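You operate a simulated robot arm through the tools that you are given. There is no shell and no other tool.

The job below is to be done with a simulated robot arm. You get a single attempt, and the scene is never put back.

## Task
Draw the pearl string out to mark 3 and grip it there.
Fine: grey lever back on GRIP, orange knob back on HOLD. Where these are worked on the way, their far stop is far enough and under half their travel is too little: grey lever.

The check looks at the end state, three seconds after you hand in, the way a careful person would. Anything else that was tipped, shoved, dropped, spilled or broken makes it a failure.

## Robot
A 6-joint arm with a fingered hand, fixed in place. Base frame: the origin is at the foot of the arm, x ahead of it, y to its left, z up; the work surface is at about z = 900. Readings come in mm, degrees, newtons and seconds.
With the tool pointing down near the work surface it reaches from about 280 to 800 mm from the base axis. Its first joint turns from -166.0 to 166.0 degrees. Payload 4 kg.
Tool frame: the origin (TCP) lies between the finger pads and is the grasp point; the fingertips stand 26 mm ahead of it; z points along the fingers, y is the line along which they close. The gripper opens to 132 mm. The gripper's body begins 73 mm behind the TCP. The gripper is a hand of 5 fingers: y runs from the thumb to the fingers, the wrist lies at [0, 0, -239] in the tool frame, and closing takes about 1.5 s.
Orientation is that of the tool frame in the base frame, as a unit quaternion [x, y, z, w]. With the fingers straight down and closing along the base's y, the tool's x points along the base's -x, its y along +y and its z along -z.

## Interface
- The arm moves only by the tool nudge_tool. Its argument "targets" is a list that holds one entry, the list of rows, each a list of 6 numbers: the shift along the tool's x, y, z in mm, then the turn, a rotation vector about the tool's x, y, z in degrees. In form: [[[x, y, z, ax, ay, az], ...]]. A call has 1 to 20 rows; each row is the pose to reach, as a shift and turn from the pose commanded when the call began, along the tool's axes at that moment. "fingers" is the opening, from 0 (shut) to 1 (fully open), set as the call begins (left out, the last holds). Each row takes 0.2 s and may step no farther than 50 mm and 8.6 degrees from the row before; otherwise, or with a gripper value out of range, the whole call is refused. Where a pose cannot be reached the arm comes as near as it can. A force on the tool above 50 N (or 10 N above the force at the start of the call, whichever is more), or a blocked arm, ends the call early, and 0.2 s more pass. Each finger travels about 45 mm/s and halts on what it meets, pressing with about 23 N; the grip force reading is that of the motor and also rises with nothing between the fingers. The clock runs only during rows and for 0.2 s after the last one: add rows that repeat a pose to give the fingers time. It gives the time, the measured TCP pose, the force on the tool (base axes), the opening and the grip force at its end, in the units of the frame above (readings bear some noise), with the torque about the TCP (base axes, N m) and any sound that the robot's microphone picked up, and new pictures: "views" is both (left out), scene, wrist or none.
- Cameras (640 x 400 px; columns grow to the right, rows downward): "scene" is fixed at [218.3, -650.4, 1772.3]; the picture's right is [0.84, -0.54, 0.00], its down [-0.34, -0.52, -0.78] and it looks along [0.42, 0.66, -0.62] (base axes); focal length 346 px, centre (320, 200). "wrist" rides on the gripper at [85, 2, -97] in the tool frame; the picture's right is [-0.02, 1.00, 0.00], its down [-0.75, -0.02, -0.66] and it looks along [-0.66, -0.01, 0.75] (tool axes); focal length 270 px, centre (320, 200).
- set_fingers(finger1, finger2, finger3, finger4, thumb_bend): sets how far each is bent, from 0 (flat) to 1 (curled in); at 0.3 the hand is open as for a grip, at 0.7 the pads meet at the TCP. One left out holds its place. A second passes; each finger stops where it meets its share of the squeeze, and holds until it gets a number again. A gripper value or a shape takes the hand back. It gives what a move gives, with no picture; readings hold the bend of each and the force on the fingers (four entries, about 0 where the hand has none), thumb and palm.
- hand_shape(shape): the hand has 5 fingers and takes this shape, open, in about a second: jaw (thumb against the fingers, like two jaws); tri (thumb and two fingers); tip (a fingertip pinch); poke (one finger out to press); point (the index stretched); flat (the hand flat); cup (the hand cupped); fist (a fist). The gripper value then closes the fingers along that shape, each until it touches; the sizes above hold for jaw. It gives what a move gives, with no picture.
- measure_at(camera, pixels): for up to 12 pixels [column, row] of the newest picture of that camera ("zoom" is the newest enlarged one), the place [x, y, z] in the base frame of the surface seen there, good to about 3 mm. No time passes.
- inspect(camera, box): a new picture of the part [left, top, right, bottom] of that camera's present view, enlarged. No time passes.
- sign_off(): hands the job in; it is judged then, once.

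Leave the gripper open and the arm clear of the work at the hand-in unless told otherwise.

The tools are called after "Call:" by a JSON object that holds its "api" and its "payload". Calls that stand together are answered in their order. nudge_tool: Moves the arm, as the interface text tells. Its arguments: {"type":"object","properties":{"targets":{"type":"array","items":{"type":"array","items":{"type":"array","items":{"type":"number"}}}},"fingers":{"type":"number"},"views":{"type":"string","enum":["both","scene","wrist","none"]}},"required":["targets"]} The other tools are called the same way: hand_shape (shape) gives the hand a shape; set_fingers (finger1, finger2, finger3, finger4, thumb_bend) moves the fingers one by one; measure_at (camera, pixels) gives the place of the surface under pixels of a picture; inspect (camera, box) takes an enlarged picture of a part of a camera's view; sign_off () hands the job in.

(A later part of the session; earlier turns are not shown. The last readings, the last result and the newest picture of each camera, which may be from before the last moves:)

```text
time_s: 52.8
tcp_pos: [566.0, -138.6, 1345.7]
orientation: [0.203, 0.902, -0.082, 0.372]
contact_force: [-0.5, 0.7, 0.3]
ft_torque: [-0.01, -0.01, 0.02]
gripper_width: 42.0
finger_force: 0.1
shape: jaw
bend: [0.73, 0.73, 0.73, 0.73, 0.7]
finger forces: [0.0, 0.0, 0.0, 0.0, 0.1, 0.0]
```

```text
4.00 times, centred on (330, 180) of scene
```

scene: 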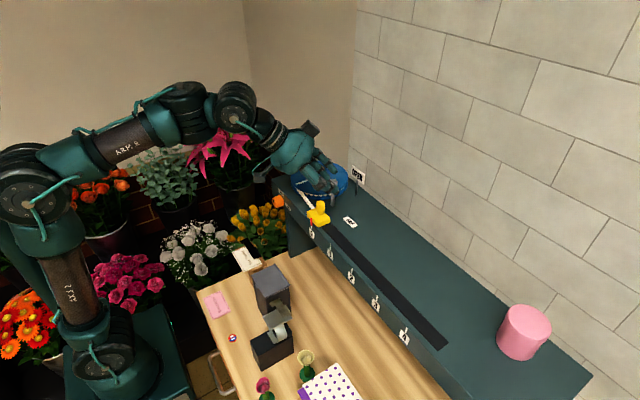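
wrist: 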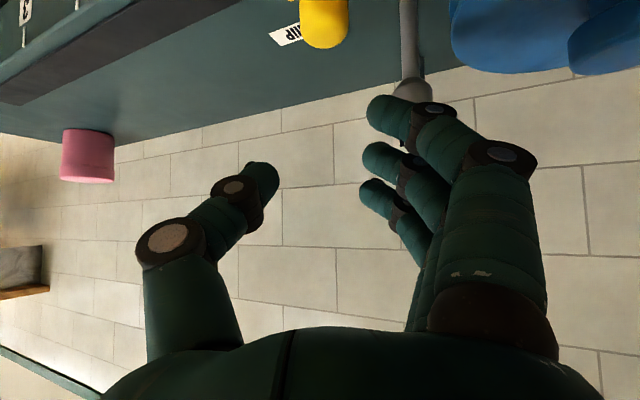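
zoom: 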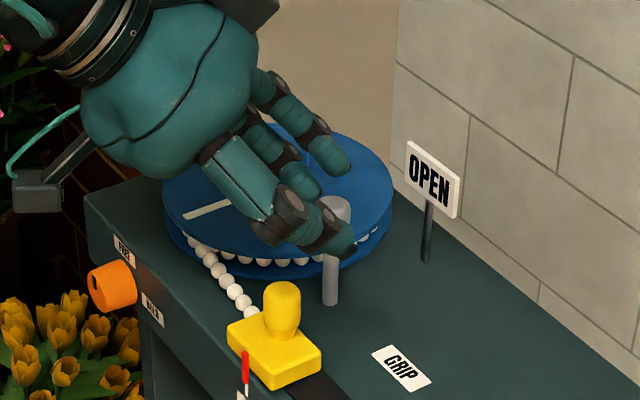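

Straight below, the ring-finger joint would come close to the lever ball, so I'll descend with the hand 9 mm further in -y (index almost at the handle), to TCP (564,-148,1288).

Call:
{"api": "nudge_tool", "payload": {"targets": [[[-1.6, -9.4, 1.5, 0, 0, 0], [12, -9.5, 15.1, 0, 0, 0], [25.5, -9.6, 28.7, 0, 0, 0], [34, -9.7, 37.3, 0, 0, 0], [39, -9.7, 42.4, 0, 0, 0], [39, -9.7, 42.4, 0, 0, 0]]]}}

Call:
{"api": "inspect", "payload": {"camera": "scene", "box": [290, 150, 380, 230]}}

Call:
{"api": "inspect", "payload": {"camera": "wrist", "box": [200, 0, 520, 200]}}

```text
time_s: 54.1
tcp_pos: [564.3, -147.7, 1286.3]
orientation: [0.202, 0.903, -0.08, 0.372]
contact_force: [0.4, -0.1, 0.0]
ft_torque: [0.03, 0.03, -0.01]
gripper_width: 41.8
finger_force: 0.1
shape: jaw
bend: [0.73, 0.73, 0.73, 0.73, 0.7]
finger forces: [0.0, 0.1, 0.1, 0.0, 0.0, 0.0]
```

scene: 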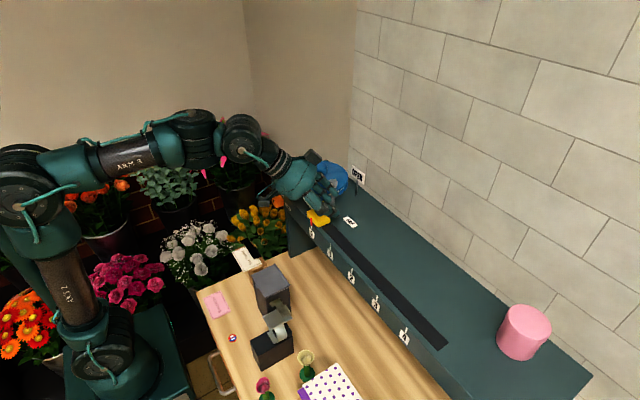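
wrist: 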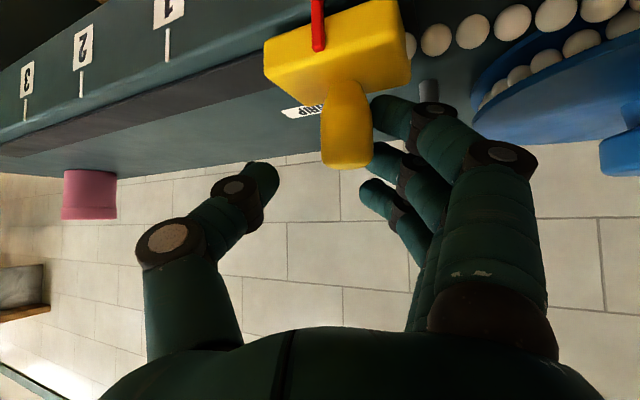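

```text
5.00 times, centred on (335, 190) of scene
```

zoom: 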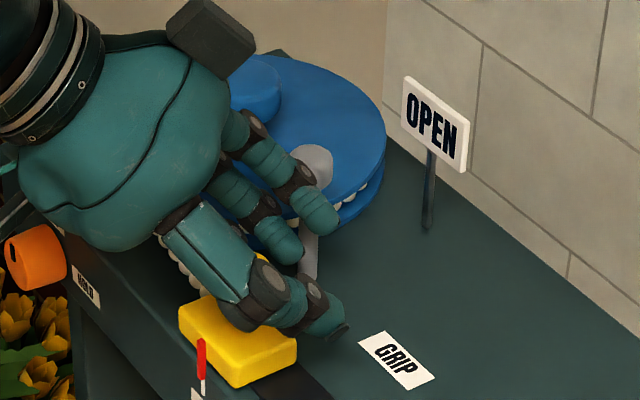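

```text
2.00 times, centred on (360, 100) of wrist
```

zoom: 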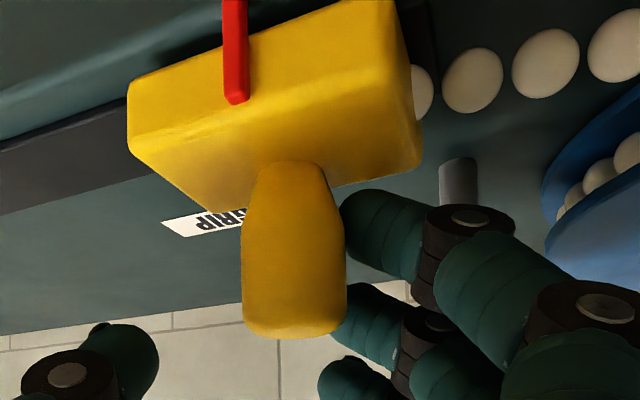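

The index is beside the handle but a bit too far back (+x), so a push could slip. I'll move it +10 mm in y, 4 mm up, then 14 mm toward the robot so it lines up with the handle's middle.

Call:
{"api": "nudge_tool", "payload": {"targets": [[[0.2, 9.1, -5.8, 0, 0, 0], [4.7, 6.1, -10.2, 0, 0, 0], [9.2, 3.1, -14.7, 0, 0, 0], [9.2, 3.1, -14.7, 0, 0, 0]]], "views": "wrist"}}

Call:
{"api": "measure_at", "payload": {"camera": "wrist", "pixels": [[372, 110], [385, 100], [372, 150], [430, 108], [330, 120], [345, 120], [318, 20]]}}

Call:
{"api": "inspect", "payload": {"camera": "wrist", "box": [200, 0, 520, 200]}}

```text
time_s: 55.1
tcp_pos: [551.0, -138.3, 1290.4]
orientation: [0.202, 0.902, -0.081, 0.372]
contact_force: [-0.8, 1.4, -0.3]
ft_torque: [0.01, 0.02, 0.03]
gripper_width: 41.7
finger_force: 0.1
shape: jaw
bend: [0.73, 0.73, 0.73, 0.73, 0.7]
finger forces: [0.0, 0.0, 0.0, 0.0, 0.0, 0.0]
```

wrist: 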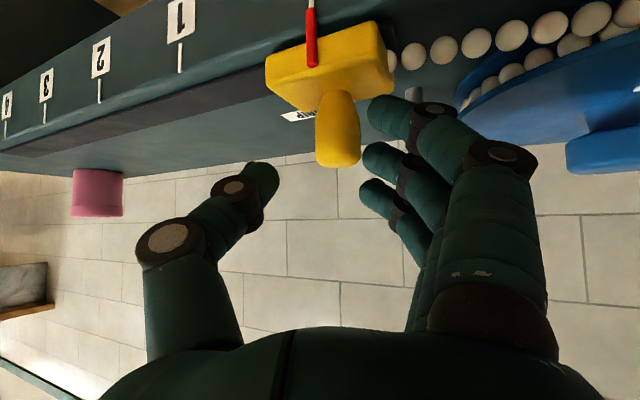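

```text
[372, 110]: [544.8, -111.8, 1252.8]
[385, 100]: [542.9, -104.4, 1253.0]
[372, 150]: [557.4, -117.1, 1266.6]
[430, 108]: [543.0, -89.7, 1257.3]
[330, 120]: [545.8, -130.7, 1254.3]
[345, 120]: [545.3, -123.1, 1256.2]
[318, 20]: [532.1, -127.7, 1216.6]
```

```text
2.00 times, centred on (360, 100) of wrist
```

zoom: 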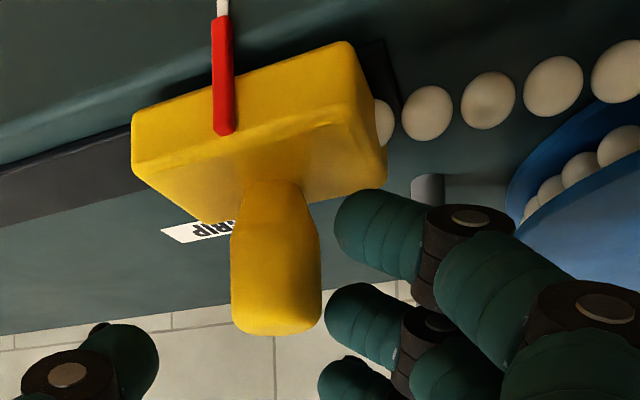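

The index is now lined up with the handle with a small gap. I'll push 25 mm in -y and check the force and whether the carriage follows.

Call:
{"api": "nudge_tool", "payload": {"targets": [[[-1.5, -4.5, 1.5, 0, 0, 0], [-3.1, -9.1, 3, 0, 0, 0], [-4.6, -13.6, 4.4, 0, 0, 0], [-6.1, -18.1, 5.9, 0, 0, 0], [-7.6, -22.7, 7.4, 0, 0, 0], [-7.6, -22.7, 7.4, 0, 0, 0]]]}}

Call:
{"api": "inspect", "payload": {"camera": "scene", "box": [290, 150, 380, 230]}}

```text
time_s: 56.5
tcp_pos: [552.2, -163.4, 1290.9]
orientation: [0.202, 0.902, -0.081, 0.372]
contact_force: [0.3, -0.6, 0.5]
ft_torque: [0.0, -0.01, -0.04]
gripper_width: 41.8
finger_force: 0.1
shape: jaw
bend: [0.73, 0.73, 0.73, 0.73, 0.7]
finger forces: [0.0, 0.0, 0.0, 0.0, 0.0, 0.0]
```

scene: 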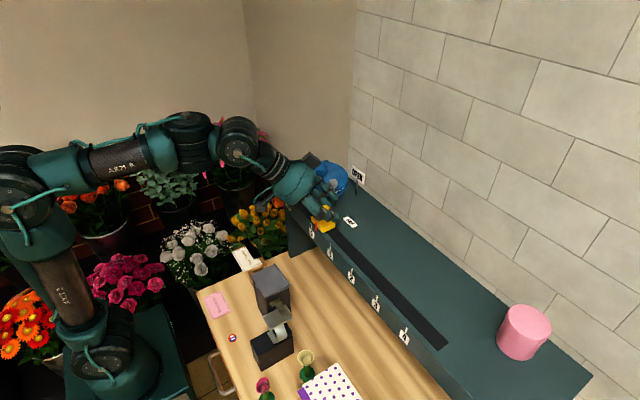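
wrist: 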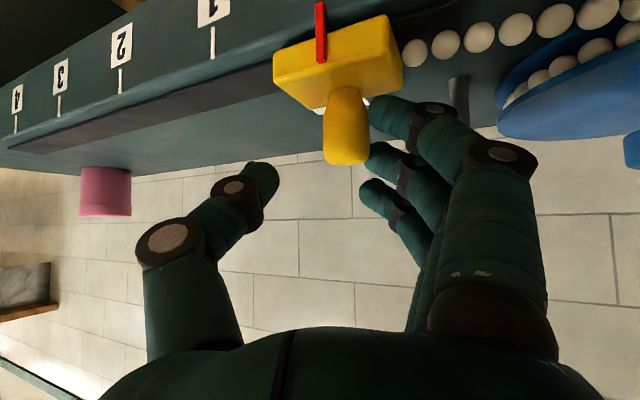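

```text
5.00 times, centred on (335, 190) of scene
```

zoom: 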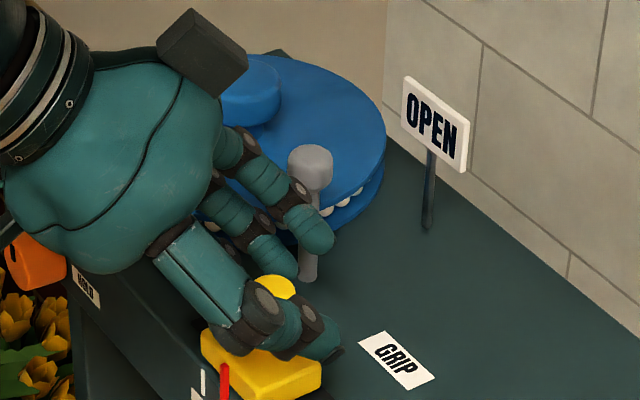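

The carriage follows with almost no force, and the pointer has left tick 0. I'll measure the pointer now to relate it to the TCP (y=-163.4).

Call:
{"api": "measure_at", "payload": {"camera": "zoom", "pixels": [[223, 375], [223, 392], [270, 283], [203, 380]]}}

Call:
{"api": "measure_at", "payload": {"camera": "wrist", "pixels": [[320, 20], [320, 40], [345, 120], [335, 110], [280, 75], [395, 65]]}}

```text
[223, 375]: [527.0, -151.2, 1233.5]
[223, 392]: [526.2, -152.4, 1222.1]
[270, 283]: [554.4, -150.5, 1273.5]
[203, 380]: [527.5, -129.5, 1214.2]
```

```text
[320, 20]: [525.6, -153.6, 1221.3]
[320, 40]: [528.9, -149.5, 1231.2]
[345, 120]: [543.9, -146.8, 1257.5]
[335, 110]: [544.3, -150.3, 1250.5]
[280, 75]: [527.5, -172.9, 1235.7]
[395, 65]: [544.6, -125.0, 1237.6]
```

The pointer sits 11.5 mm ahead (+y) of the TCP, so mark 3 needs the TCP near y=-382. I'll push 115 mm first, slowing toward the end, and check.

Call:
{"api": "nudge_tool", "payload": {"targets": [[[-4.6, -13.6, 4.4, 0, 0, 0], [-10.7, -31.7, 10.3, 0, 0, 0], [-16.8, -49.8, 16.2, 0, 0, 0], [-22.9, -68, 22.1, 0, 0, 0], [-27.5, -81.5, 26.6, 0, 0, 0], [-31.1, -92.4, 30.1, 0, 0, 0], [-33.6, -99.7, 32.4, 0, 0, 0], [-35.1, -104.2, 33.9, 0, 0, 0], [-35.1, -104.2, 33.9, 0, 0, 0]]]}}

```text
time_s: 58.5
tcp_pos: [552.1, -278.1, 1289.2]
orientation: [0.202, 0.902, -0.081, 0.373]
contact_force: [0.1, 0.0, 0.8]
ft_torque: [-0.02, 0.01, 0.02]
gripper_width: 41.9
finger_force: 0.0
shape: jaw
bend: [0.73, 0.73, 0.73, 0.73, 0.7]
finger forces: [0.1, 0.2, 0.0, 0.0, 0.1, 0.0]
```

scene: 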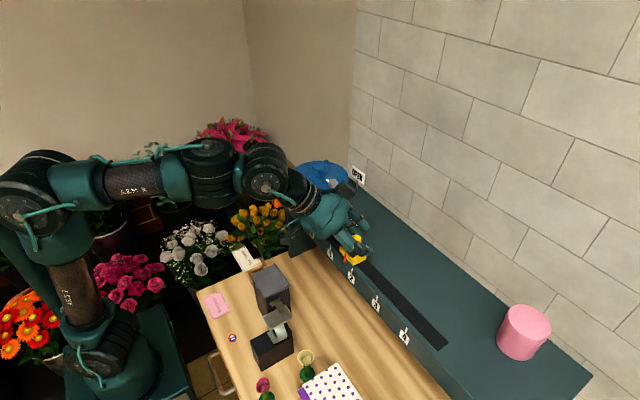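
wrist: 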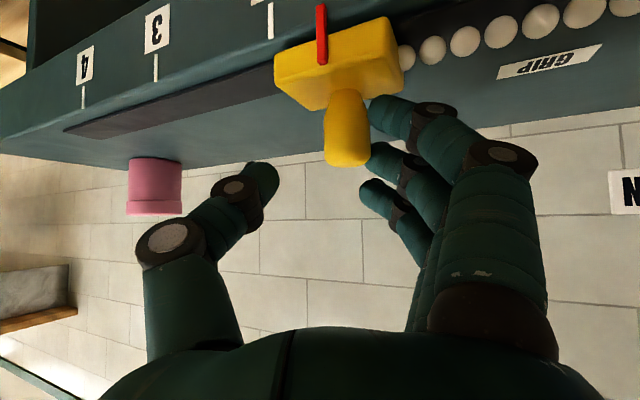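

The carriage and pearls follow nicely, and the pointer is near y≈-267. I'll push another 98 mm, slowing at the end, to stop just short of mark 3.

Call:
{"api": "nudge_tool", "payload": {"targets": [[[-5.5, -16.3, 5.3, 0, 0, 0], [-12.2, -36.2, 11.8, 0, 0, 0], [-18.3, -54.4, 17.7, 0, 0, 0], [-22.9, -68, 22.1, 0, 0, 0], [-26.2, -77.9, 25.4, 0, 0, 0], [-28.1, -83.4, 27.1, 0, 0, 0], [-29.3, -87, 28.3, 0, 0, 0], [-29.9, -88.8, 28.9, 0, 0, 0], [-29.9, -88.8, 28.9, 0, 0, 0]]]}}

Call:
{"api": "inspect", "payload": {"camera": "scene", "box": [340, 250, 430, 330]}}

Call:
{"api": "inspect", "payload": {"camera": "wrist", "box": [200, 0, 440, 150]}}

```text
time_s: 60.5
tcp_pos: [552.3, -375.9, 1289.6]
orientation: [0.202, 0.902, -0.081, 0.373]
contact_force: [0.1, 0.3, 0.0]
ft_torque: [0.03, -0.01, -0.01]
gripper_width: 41.9
finger_force: 0.1
shape: jaw
bend: [0.73, 0.73, 0.73, 0.73, 0.7]
finger forces: [0.2, 0.4, 0.0, 0.0, 0.1, 0.0]
```

scene: 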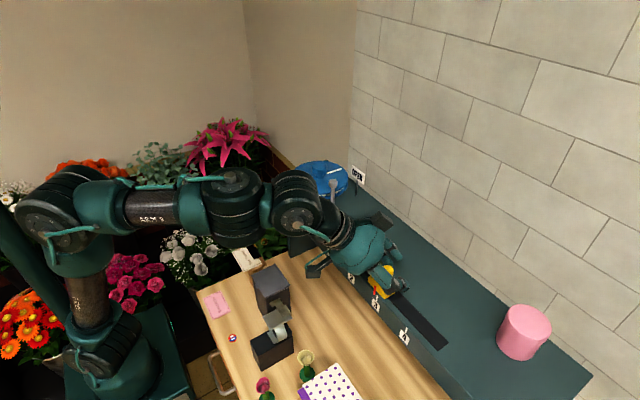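
wrist: 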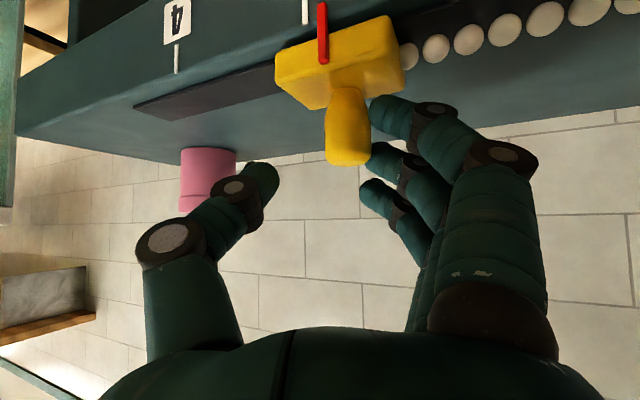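

```text
5.00 times, centred on (385, 290) of scene
```

zoom: 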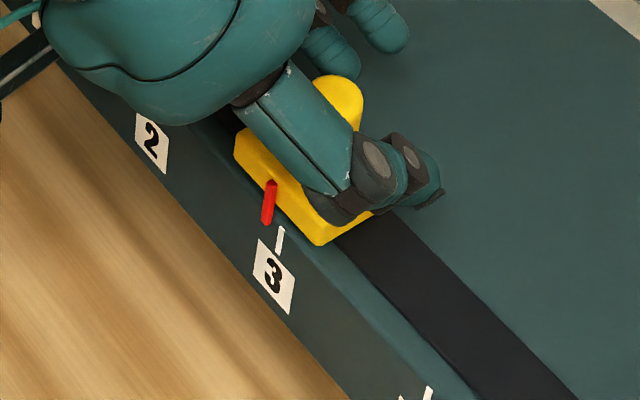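

```text
2.67 times, centred on (320, 75) of wrist
```

zoom: 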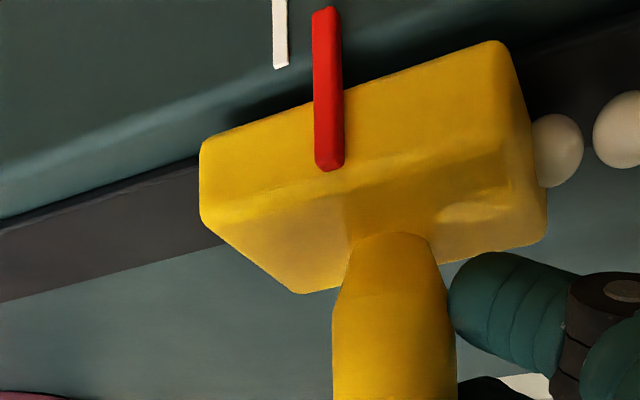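

The pointer is just short of tick 3. I'll measure pointer and tick.

Call:
{"api": "inspect", "payload": {"camera": "scene", "box": [366, 280, 414, 310]}}

Call:
{"api": "measure_at", "payload": {"camera": "wrist", "pixels": [[322, 12], [322, 30], [305, 8], [305, 18]]}}

```text
13.33 times, centred on (390, 295) of scene
```

zoom: 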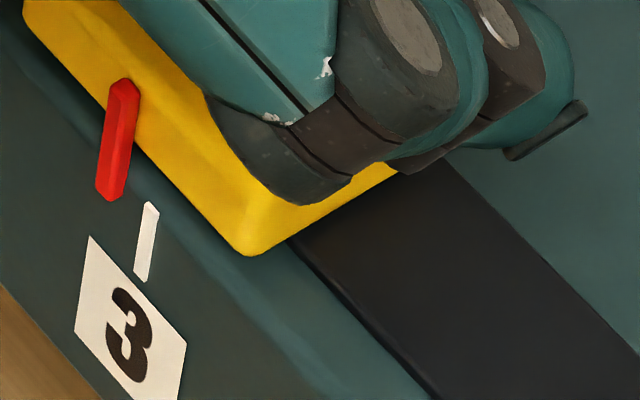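

```text
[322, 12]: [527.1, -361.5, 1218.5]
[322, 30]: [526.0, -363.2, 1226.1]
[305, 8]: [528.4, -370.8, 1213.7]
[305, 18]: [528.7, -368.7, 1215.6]
```

The pointer (y≈-362.5) is about 7.5 mm short of tick 3 (y≈-370). I'll push 7 mm more, slowly.

Call:
{"api": "nudge_tool", "payload": {"targets": [[[-0.6, -1.8, 0.6, 0, 0, 0], [-1.2, -3.6, 1.2, 0, 0, 0], [-1.7, -5, 1.6, 0, 0, 0], [-2.1, -6.3, 2.1, 0, 0, 0], [-2.1, -6.3, 2.1, 0, 0, 0], [-2.1, -6.3, 2.1, 0, 0, 0]]]}}

Call:
{"api": "inspect", "payload": {"camera": "scene", "box": [366, 280, 414, 310]}}

Call:
{"api": "inspect", "payload": {"camera": "wrist", "box": [270, 0, 390, 70]}}

```text
time_s: 62.0
tcp_pos: [551.2, -383.1, 1290.9]
orientation: [0.202, 0.902, -0.08, 0.373]
contact_force: [0.4, 0.3, 0.7]
ft_torque: [0.01, 0.02, 0.02]
gripper_width: 42.0
finger_force: 0.1
shape: jaw
bend: [0.73, 0.73, 0.73, 0.73, 0.7]
finger forces: [0.3, 0.4, 0.1, 0.1, 0.0, 0.0]
```

scene: 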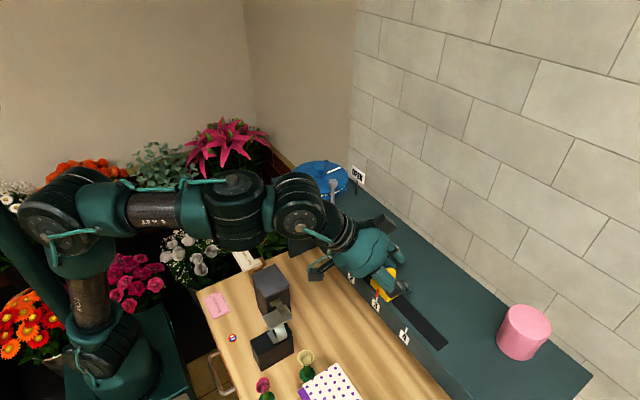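
wrist: 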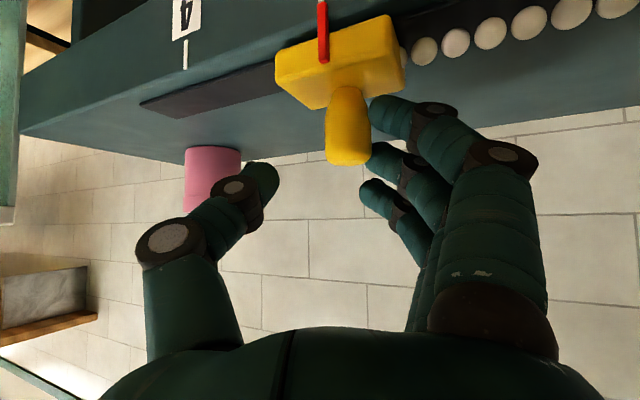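

```text
13.33 times, centred on (390, 295) of scene
```

zoom: 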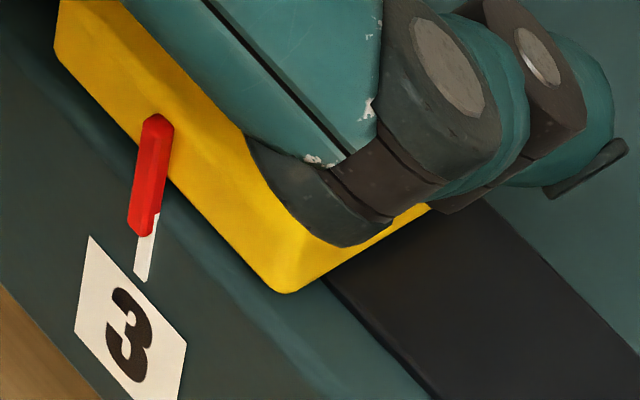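

```text
5.33 times, centred on (330, 35) of wrist
```

zoom: 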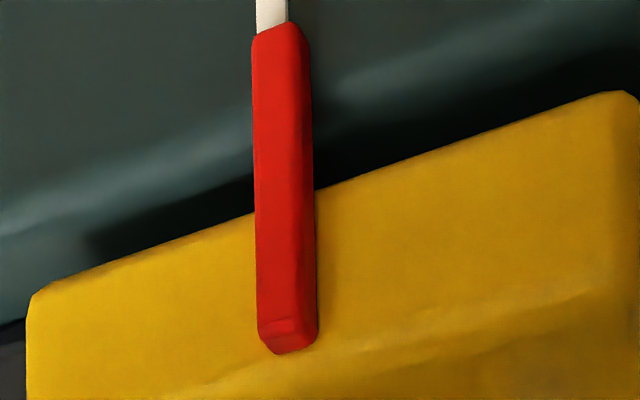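

The pointer now sits over tick 3. I'll measure both for the residual offset.

Call:
{"api": "measure_at", "payload": {"camera": "zoom", "pixels": [[282, 60], [285, 120], [285, 200], [270, 10], [265, 18], [280, 14]]}}

Call:
{"api": "measure_at", "payload": {"camera": "scene", "pixels": [[376.5, 295], [377, 291], [376.8, 300], [376.6, 302], [375, 306]]}}

```text
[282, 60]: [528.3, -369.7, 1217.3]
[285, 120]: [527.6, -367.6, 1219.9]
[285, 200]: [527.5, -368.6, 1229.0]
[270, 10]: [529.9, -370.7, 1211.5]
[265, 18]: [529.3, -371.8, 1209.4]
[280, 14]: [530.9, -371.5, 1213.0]
```

```text
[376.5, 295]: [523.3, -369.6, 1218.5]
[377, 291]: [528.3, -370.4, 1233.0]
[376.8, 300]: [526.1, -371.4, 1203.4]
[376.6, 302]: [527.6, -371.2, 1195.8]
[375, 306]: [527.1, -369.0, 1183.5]
```

The pointer is within about 1.5 mm of the tick. I'll push 1.3 mm more to centre it.

Call:
{"api": "nudge_tool", "payload": {"targets": [[[-0.2, -0.6, 0.2, 0, 0, 0], [-0.4, -1.2, 0.4, 0, 0, 0], [-0.4, -1.2, 0.4, 0, 0, 0], [-0.4, -1.2, 0.4, 0, 0, 0]]]}}

Call:
{"api": "inspect", "payload": {"camera": "scene", "box": [366, 280, 414, 310]}}

Call:
{"api": "inspect", "payload": {"camera": "wrist", "box": [270, 0, 390, 70]}}

```text
time_s: 63.0
tcp_pos: [552.2, -384.6, 1290.5]
orientation: [0.202, 0.902, -0.08, 0.372]
contact_force: [0.6, 0.0, 0.7]
ft_torque: [0.03, 0.0, -0.02]
gripper_width: 42.1
finger_force: 0.0
shape: jaw
bend: [0.73, 0.73, 0.73, 0.73, 0.7]
finger forces: [0.2, 0.3, 0.1, 0.1, 0.0, 0.1]
```

scene: 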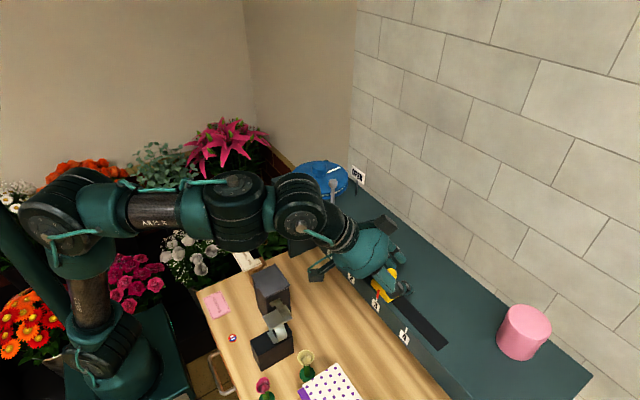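
wrist: 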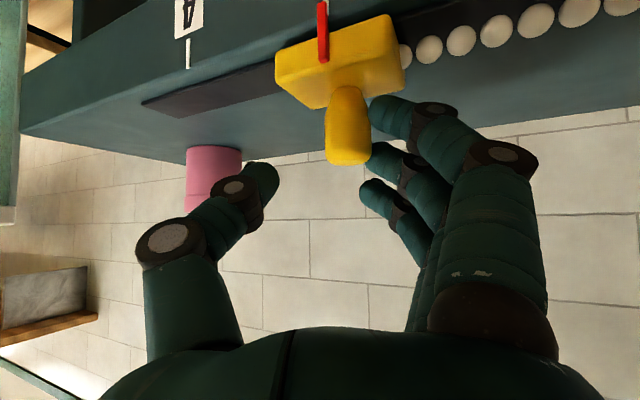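

```text
13.33 times, centred on (390, 295) of scene
```

zoom: 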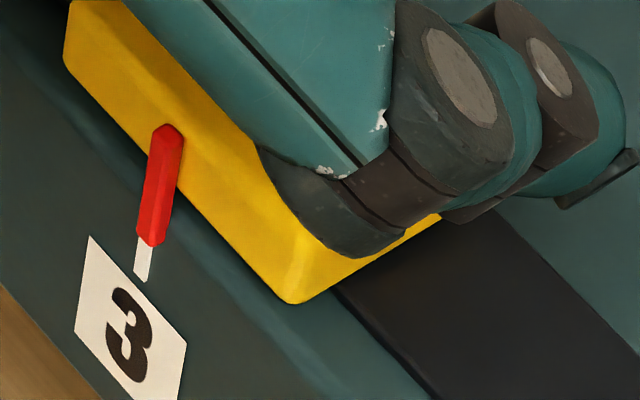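

```text
5.33 times, centred on (330, 35) of wrist
```

zoom: 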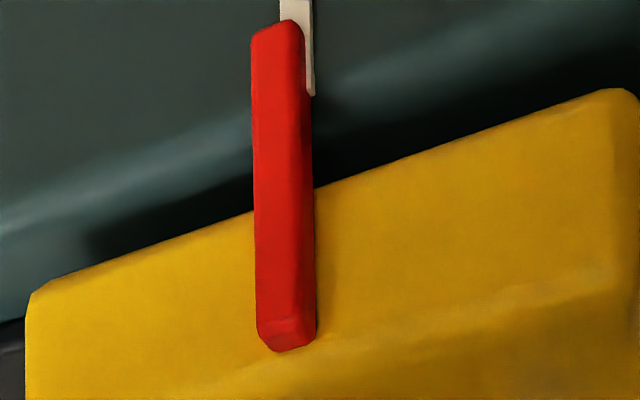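

The pointer appears in line with the tick now. I'll take several measurements of each to judge the residual.

Call:
{"api": "measure_at", "payload": {"camera": "zoom", "pixels": [[278, 60], [280, 100], [282, 140], [284, 180], [284, 220], [295, 10], [300, 5], [310, 60]]}}

Call:
{"api": "inspect", "payload": {"camera": "scene", "box": [370, 284, 386, 304]}}

```text
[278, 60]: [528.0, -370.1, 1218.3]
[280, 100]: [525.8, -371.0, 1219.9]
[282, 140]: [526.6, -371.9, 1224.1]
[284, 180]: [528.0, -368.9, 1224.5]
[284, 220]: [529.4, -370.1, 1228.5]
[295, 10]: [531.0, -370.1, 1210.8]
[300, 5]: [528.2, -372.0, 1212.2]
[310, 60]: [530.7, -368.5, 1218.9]
```

```text
16.00 times, centred on (378, 294) of scene
```

zoom: 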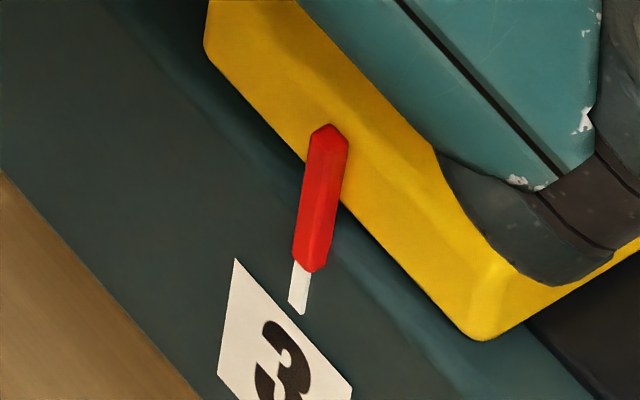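

Pointer and tick agree within about 1 mm. Now I'll back the index off 4 mm in +y and see whether the carriage stays put.

Call:
{"api": "nudge_tool", "payload": {"targets": [[[0.6, 1.8, -0.6, 0, 0, 0], [1.2, 3.6, -1.2, 0, 0, 0], [1.2, 3.6, -1.2, 0, 0, 0], [1.2, 3.6, -1.2, 0, 0, 0]]]}}

Call:
{"api": "inspect", "payload": {"camera": "scene", "box": [370, 284, 386, 304]}}

```text
time_s: 64.0
tcp_pos: [551.8, -381.0, 1292.0]
orientation: [0.202, 0.902, -0.08, 0.373]
contact_force: [-0.9, 0.5, -0.5]
ft_torque: [-0.02, -0.02, 0.01]
gripper_width: 42.1
finger_force: 0.1
shape: jaw
bend: [0.73, 0.73, 0.73, 0.73, 0.7]
finger forces: [0.1, 0.0, 0.0, 0.1, 0.0, 0.1]
```

scene: 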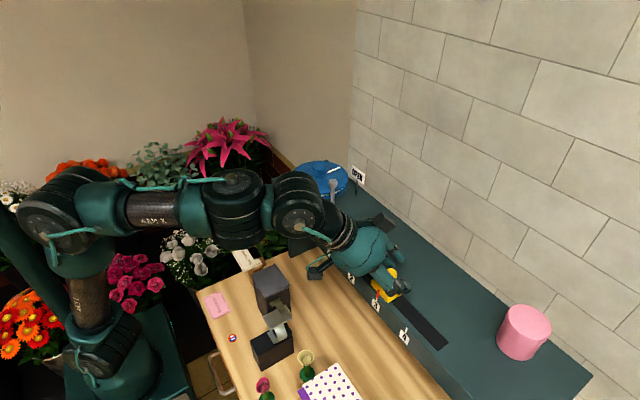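
wrist: 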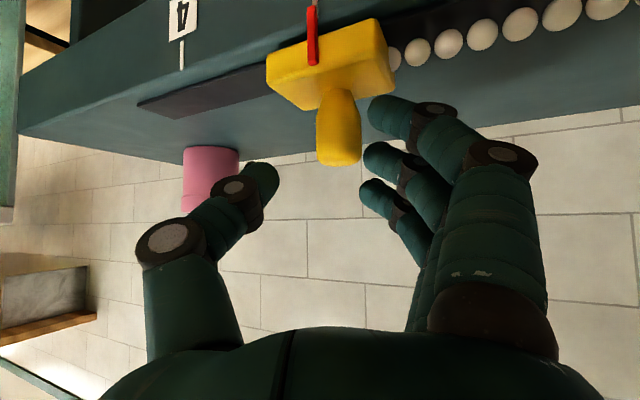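

```text
16.00 times, centred on (378, 294) of scene
```

zoom: 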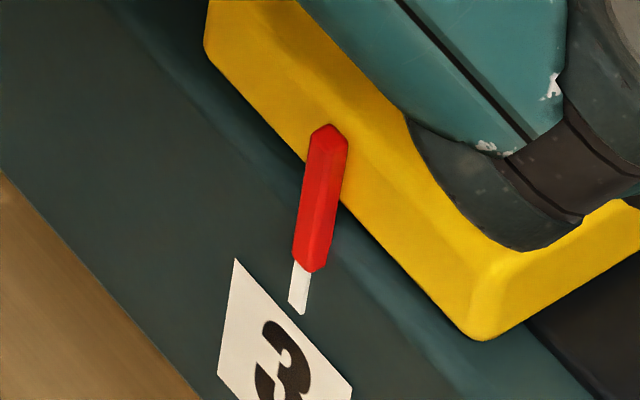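

The carriage holds its place with the index off it. Next the lever goes back to GRIP. I'll lift straight up 60 mm, then return to the standoff near (530,-96,1373) while turning the hand back to point along +x.

Call:
{"api": "nudge_tool", "payload": {"targets": [[[-17, 0, -17, 0, 0, 0], [-42.2, 0.4, -42.5, 0, 0, 0], [-29.9, 36, -58.6, -2.5, 0, -2.5], [-17.6, 71.5, -74.8, -5, 0, -5], [-5.3, 107.1, -90.9, -7.5, 0, -7.6], [7.1, 142.7, -107.1, -10, 0, -10.1], [19.4, 178.3, -123.2, -12.5, 0.1, -12.6], [31.7, 213.8, -139.4, -15, 0.1, -15.2], [44, 249.4, -155.5, -17.6, 0.15, -17.7], [44, 249.4, -155.5, -17.6, 0.15, -17.7]]]}}

Call:
{"api": "inspect", "payload": {"camera": "scene", "box": [360, 270, 420, 320]}}

```text
time_s: 66.2
tcp_pos: [529.0, -95.2, 1372.9]
orientation: [0.002, 0.925, 0.002, 0.381]
contact_force: [0.0, -0.3, 0.6]
ft_torque: [-0.03, -0.02, -0.02]
gripper_width: 41.8
finger_force: 0.1
shape: jaw
bend: [0.73, 0.73, 0.73, 0.73, 0.7]
finger forces: [0.0, 0.1, 0.0, 0.1, 0.1, 0.0]
```

scene: 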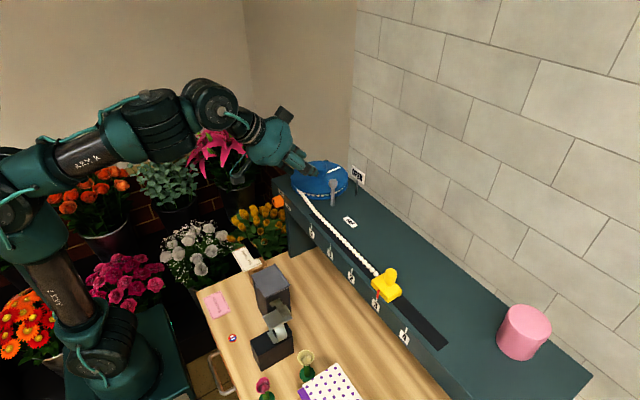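
wrist: 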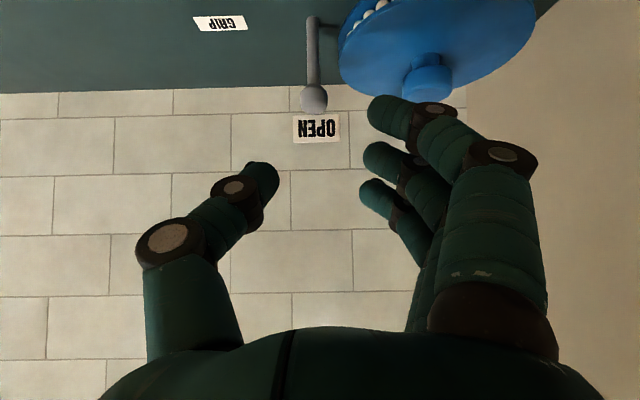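

```text
8.00 times, centred on (390, 295) of scene
```

zoom: 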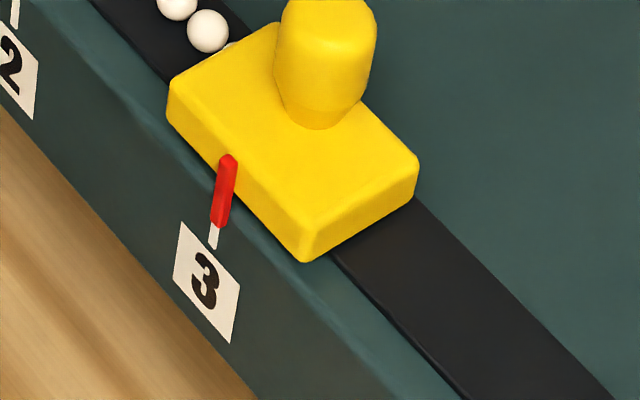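

The carriage is on mark 3 with the string drawn out. Now I'll slide forward along the tool axis so the upright lever ball sits between thumb and fingers, at TCP about (610,-97,1292).

Call:
{"api": "nudge_tool", "payload": {"targets": [[[0, -1, 30, 0, 0, 0], [0, -1.5, 60, 0, 0, 0], [0, -1.5, 85, 0, 0, 0], [0, -1.5, 102, 0, 0, 0], [0, -1.5, 114, 0, 0, 0], [0, -1.5, 114, 0, 0, 0]]], "views": "wrist"}}

Call:
{"api": "inspect", "payload": {"camera": "wrist", "box": [200, 40, 520, 240]}}

```text
time_s: 67.5
tcp_pos: [610.6, -96.0, 1290.4]
orientation: [0.002, 0.924, 0.002, 0.381]
contact_force: [-0.1, 0.1, 0.5]
ft_torque: [-0.01, 0.01, 0.0]
gripper_width: 42.2
finger_force: 0.0
shape: jaw
bend: [0.73, 0.73, 0.73, 0.73, 0.7]
finger forces: [0.0, 0.0, 0.1, 0.0, 0.1, 0.0]
```

wrist: 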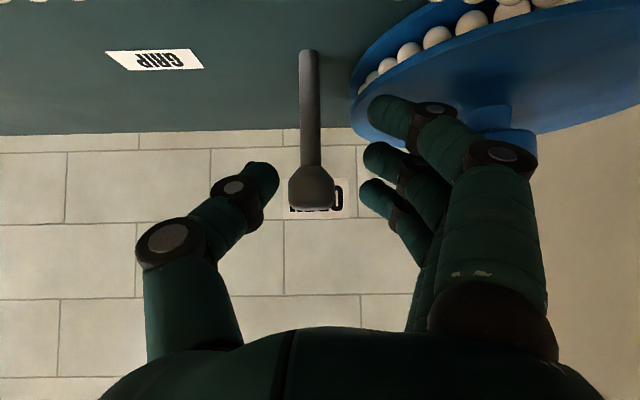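

```text
2.00 times, centred on (360, 140) of wrist
```

zoom: 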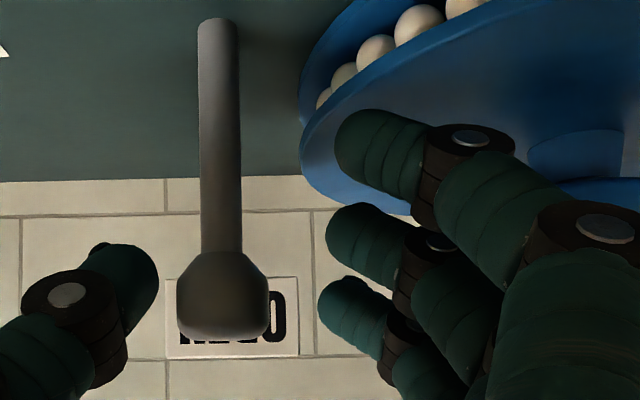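

The ball is centred. I'll push it back with the fingers, 30 mm in -y first, sinking slightly with the arc.

Call:
{"api": "nudge_tool", "payload": {"targets": [[[0, -7, 0, 0, 0, 0], [0, -13, 0, 0, 0, 0], [0.7, -19, 0.7, 0, 0, 0], [1.4, -25, 1.4, 0, 0, 0], [2, -30, 2, 0, 0, 0], [2, -30, 2, 0, 0, 0]]], "views": "wrist"}}

Call:
{"api": "measure_at", "payload": {"camera": "wrist", "pixels": [[325, 180], [335, 180], [345, 185], [340, 120], [350, 70]]}}

```text
time_s: 69.0
tcp_pos: [609.5, -125.7, 1288.3]
orientation: [0.002, 0.925, 0.003, 0.381]
contact_force: [0.1, 0.9, 0.6]
ft_torque: [0.04, 0.0, 0.0]
gripper_width: 42.2
finger_force: 0.0
shape: jaw
bend: [0.73, 0.73, 0.73, 0.73, 0.7]
finger forces: [0.0, 1.0, 0.0, 0.1, 0.1, 0.0]
```

wrist: 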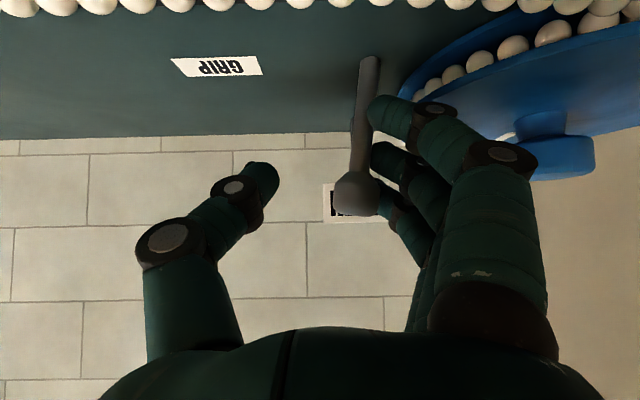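

```text
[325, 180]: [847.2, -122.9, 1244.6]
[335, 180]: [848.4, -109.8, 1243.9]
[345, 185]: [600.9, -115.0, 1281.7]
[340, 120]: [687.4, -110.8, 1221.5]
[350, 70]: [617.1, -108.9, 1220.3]
```

The lever has started to lean back toward GRIP (finger force 1 N). I'll push another 22 mm, lowering 5 mm with it.

Call:
{"api": "nudge_tool", "payload": {"targets": [[[0.7, -6, 0.7, 0, 0, 0], [1.6, -12, 1.6, 0, 0, 0], [2.6, -17, 2.6, 0, 0, 0], [3.5, -22, 3.5, 0, 0, 0], [3.5, -22, 3.5, 0, 0, 0]]], "views": "wrist"}}

Call:
{"api": "inspect", "payload": {"camera": "wrist", "box": [240, 40, 560, 240]}}

```text
time_s: 70.2
tcp_pos: [610.1, -147.0, 1281.9]
orientation: [0.002, 0.924, 0.002, 0.382]
contact_force: [-4.8, 6.0, 8.0]
ft_torque: [0.49, 0.2, 0.17]
gripper_width: 43.9
finger_force: 0.0
shape: jaw
bend: [0.73, 0.73, 0.73, 0.73, 0.7]
finger forces: [8.6, 1.9, 0.0, 0.0, 0.1, 0.1]
```

wrist: 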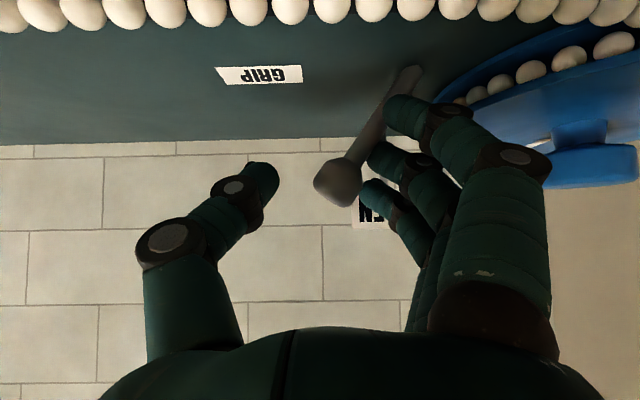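

```text
2.00 times, centred on (400, 140) of wrist
```

zoom: 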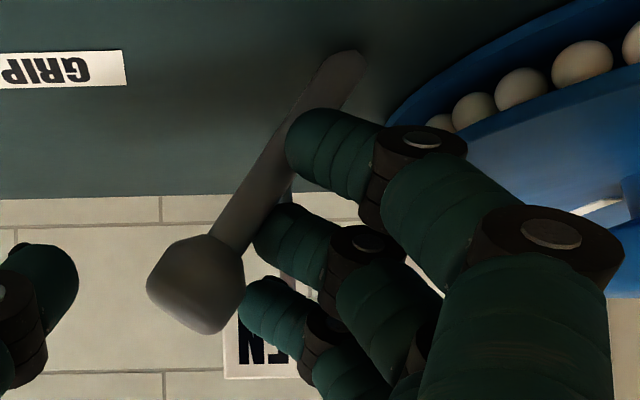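

The ball is now at about y≈-137, nearly its starting lean, and the index presses on the shaft at 8.6 N, so it may be at the GRIP stop. I'll lift 3 mm and press 4 mm more to make sure.

Call:
{"api": "nudge_tool", "payload": {"targets": [[[-2, 0, -2, 0, 0, 0], [-2, -2, -2, 0, 0, 0], [-2, -4, -2, 0, 0, 0], [-2, -4, -2, 0, 0, 0]]], "views": "wrist"}}

Call:
{"api": "inspect", "payload": {"camera": "scene", "box": [290, 150, 390, 230]}}

```text
time_s: 71.2
tcp_pos: [610.7, -151.5, 1285.8]
orientation: [0.002, 0.924, 0.003, 0.381]
contact_force: [-3.0, 7.7, 1.8]
ft_torque: [0.34, 0.15, 0.12]
gripper_width: 45.1
finger_force: 0.1
shape: jaw
bend: [0.72, 0.73, 0.73, 0.73, 0.7]
finger forces: [5.8, 2.1, 0.0, 0.1, 0.0, 0.0]
```

wrist: 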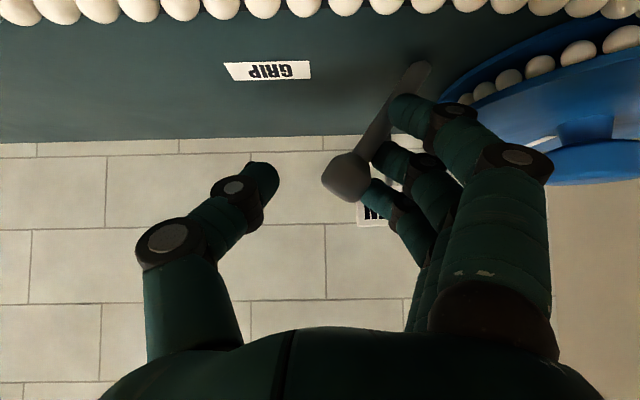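

```text
5.00 times, centred on (340, 190) of scene
```

zoom: 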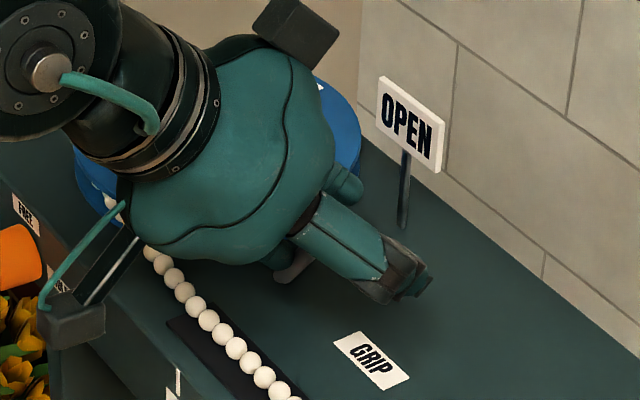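

The ball stayed put while the force rose, so the lever is on its GRIP stop. I'll ease off +y 8 mm and withdraw along the tool axis.

Call:
{"api": "nudge_tool", "payload": {"targets": [[[0, 5, 0, 0, 0, 0], [0, 9, 0, 0, 0, 0], [0, 9, -20, 0, 0, 0], [0, 9, -50, 0, 0, 0], [0, 9, -85, 0, 0, 0], [0, 9, -115, 0, 0, 0], [0, 9, -115, 0, 0, 0]]]}}

Call:
{"api": "inspect", "payload": {"camera": "scene", "box": [290, 150, 390, 230]}}

Call:
{"api": "inspect", "payload": {"camera": "scene", "box": [360, 270, 420, 320]}}

```text
time_s: 72.8
tcp_pos: [529.2, -143.2, 1366.8]
orientation: [0.001, 0.925, 0.002, 0.381]
contact_force: [-0.1, 0.7, 0.1]
ft_torque: [0.0, 0.0, -0.01]
gripper_width: 41.8
finger_force: 0.0
shape: jaw
bend: [0.73, 0.73, 0.73, 0.73, 0.7]
finger forces: [0.0, 0.0, 0.0, 0.0, 0.0, 0.0]
```

scene: 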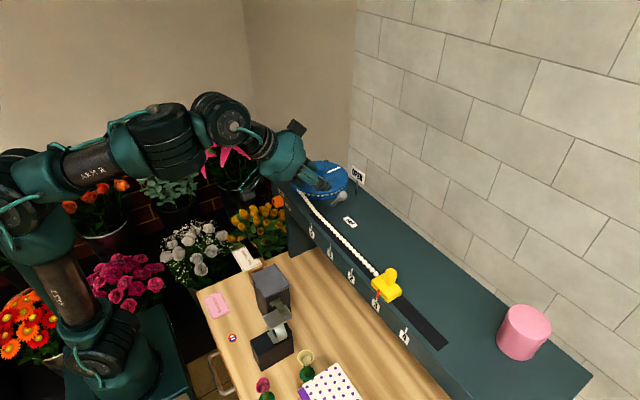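
wrist: 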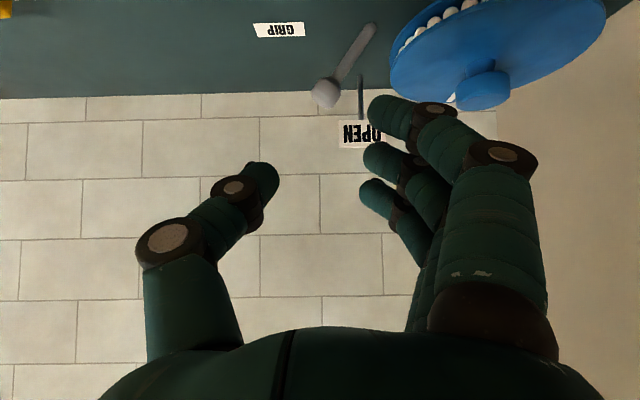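

```text
5.00 times, centred on (340, 190) of scene
```

zoom: 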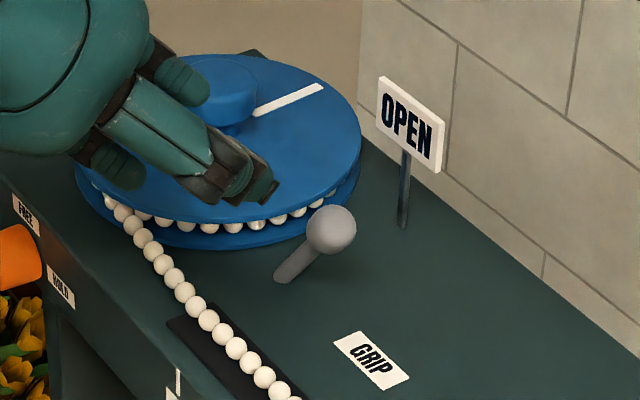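

```text
8.00 times, centred on (390, 295) of scene
```

zoom: 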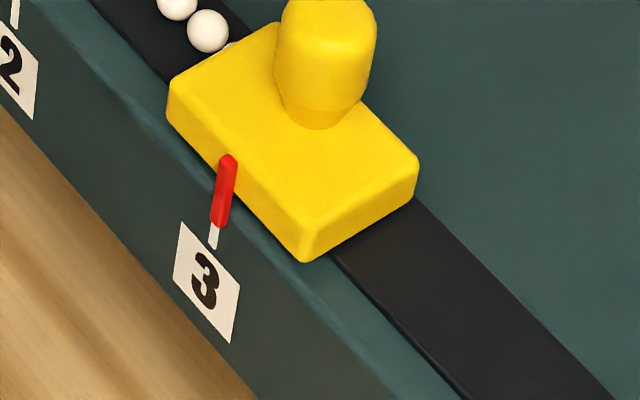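

Lever and carriage look right: the ball is back at its original pixel (342,196) and the pointer is on mark 3. Now the knob: I'll move to (497, 24, 1380) in front of it, levelling the hand to about 5° nose-down, with a half opening so the fingertips stay curled short of the shelf.

Call:
{"api": "nudge_tool", "payload": {"targets": [[[2.2, 28, -5.3, 0, -6.7, 0], [4.5, 56, -10.6, 0, -13.4, 0], [6.7, 84, -15.9, 0, -20, 0], [9, 112, -21.2, 0, -26.7, 0], [11.2, 140, -26.5, 0, -33.4, 0], [13.5, 167, -31.8, 0, -40, 0], [13.5, 167, -31.8, 0, -40, 0]]], "fingers": 0.5}}

```text
time_s: 74.3
tcp_pos: [496.0, 24.4, 1381.7]
orientation: [0.002, 0.738, 0.002, 0.675]
contact_force: [0.2, 0.5, 0.4]
ft_torque: [0.04, -0.01, 0.01]
gripper_width: 65.2
finger_force: 0.0
shape: jaw
bend: [0.73, 0.73, 0.73, 0.73, 0.7]
finger forces: [0.0, 0.1, 0.0, 0.0, 0.0, 0.1]
```

scene: 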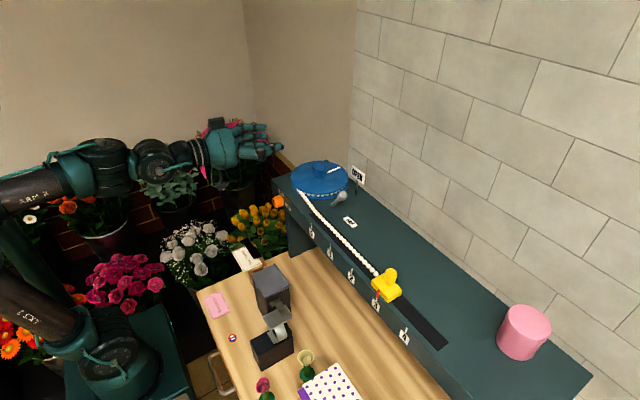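
wrist: 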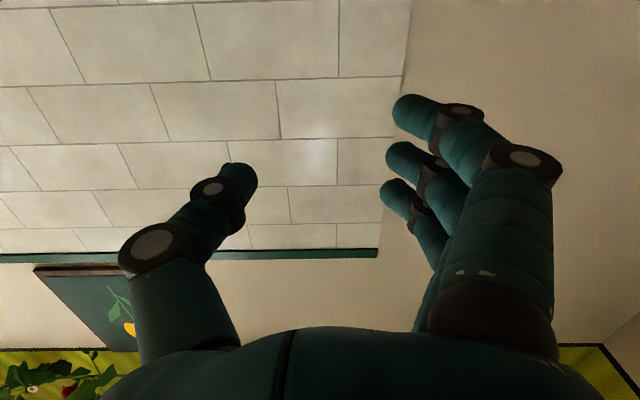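

In place with a 5° nose-down pitch. I'll lower straight down to knob height (z≈1187), with the thumb and fingers passing either side of the knob.

Call:
{"api": "nudge_tool", "payload": {"targets": [[[40, 0, 3.6, 0, 0, 0], [80, 0, 7.2, 0, 0, 0], [120, 0, 10.8, 0, 0, 0], [155, -0.4, 14, 0, 0, 0], [180, -0.4, 17, 0, 0, 0], [193.6, -0.4, 18.3, 0, 0, 0], [193.6, -0.4, 18.3, 0, 0, 0]]]}}

Call:
{"api": "inspect", "payload": {"camera": "wrist", "box": [200, 80, 440, 240]}}

```text
time_s: 76.0
tcp_pos: [499.1, 26.5, 1184.8]
orientation: [0.003, 0.738, 0.001, 0.675]
contact_force: [-0.5, 0.1, -0.2]
ft_torque: [-0.02, -0.01, 0.01]
gripper_width: 65.4
finger_force: 0.0
shape: jaw
bend: [0.73, 0.73, 0.73, 0.73, 0.7]
finger forces: [0.0, 0.0, 0.1, 0.1, 0.0, 0.0]
```

scene: 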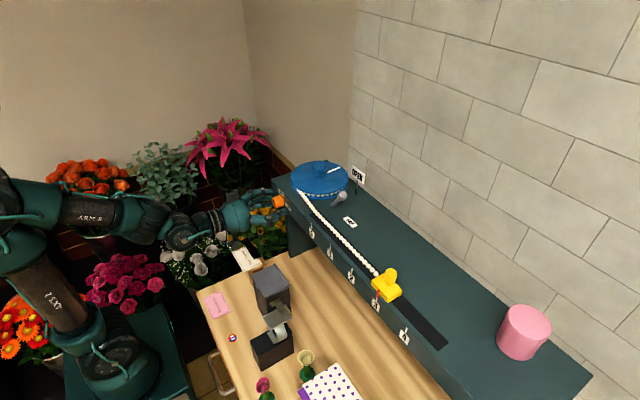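
wrist: 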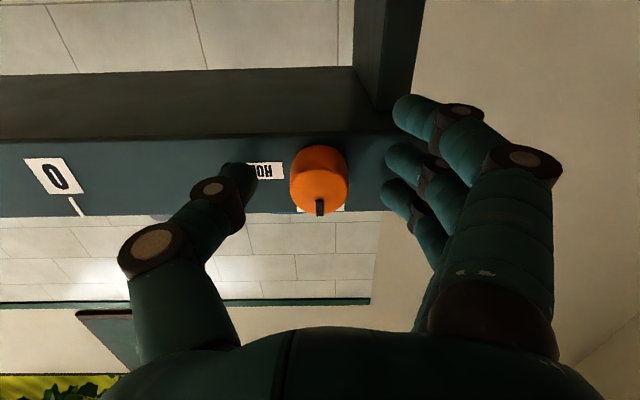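

```text
2.50 times, centred on (320, 160) of wrist
```

zoom: 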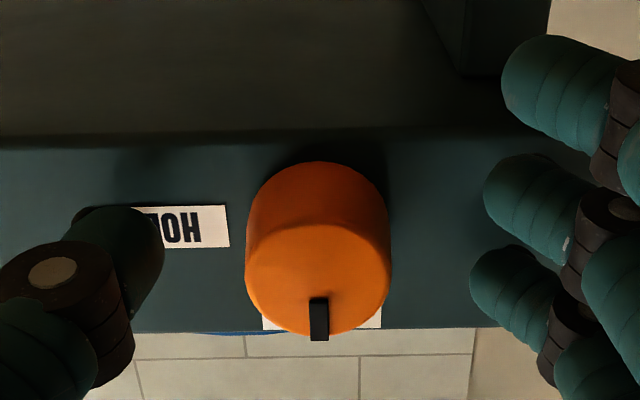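

The knob is centred as before, and its pointer is on FREE (straight up, which is image-down here). I'll close on it.

Call:
{"api": "nudge_tool", "payload": {"targets": [[[0, 0, 0, 0, 0, 0], [0, 0, 0, 0, 0, 0], [0, 0, 0, 0, 0, 0], [0, 0, 0, 0, 0, 0], [0, 0, 0, 0, 0, 0], [0, 0, 0, 0, 0, 0], [0, 0, 0, 0, 0, 0]]], "fingers": 0, "views": "wrist"}}

Call:
{"api": "inspect", "payload": {"camera": "wrist", "box": [200, 80, 440, 240]}}

```text
time_s: 77.5
tcp_pos: [497.5, 24.7, 1185.1]
orientation: [0.003, 0.738, 0.0, 0.675]
contact_force: [1.5, -9.3, -1.1]
ft_torque: [0.02, -0.01, -0.09]
gripper_width: 12.3
finger_force: 23.2
shape: jaw
bend: [0.66, 0.72, 0.73, 0.66, 0.7]
finger forces: [0.0, 5.3, 6.1, 0.1, 20.9, 0.1]
```

wrist: 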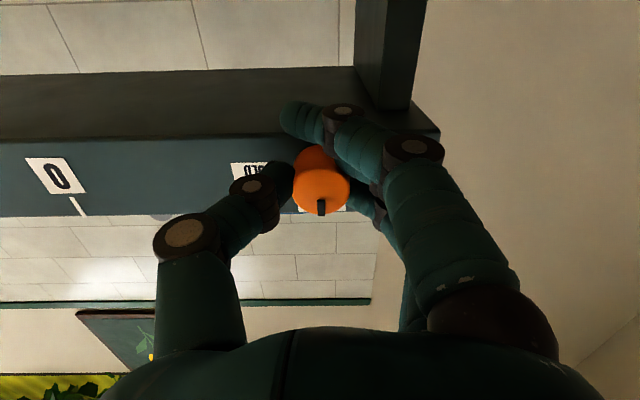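

```text
2.50 times, centred on (320, 160) of wrist
```

zoom: 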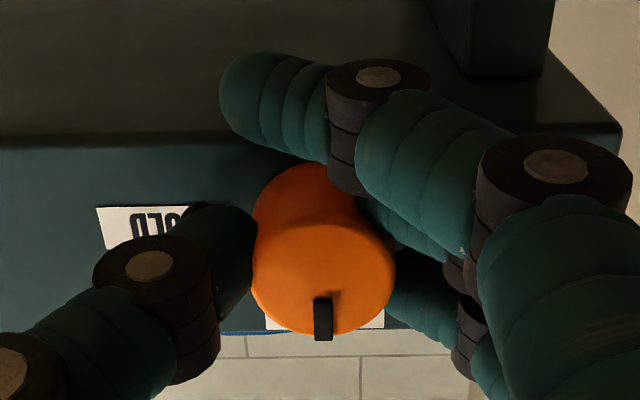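

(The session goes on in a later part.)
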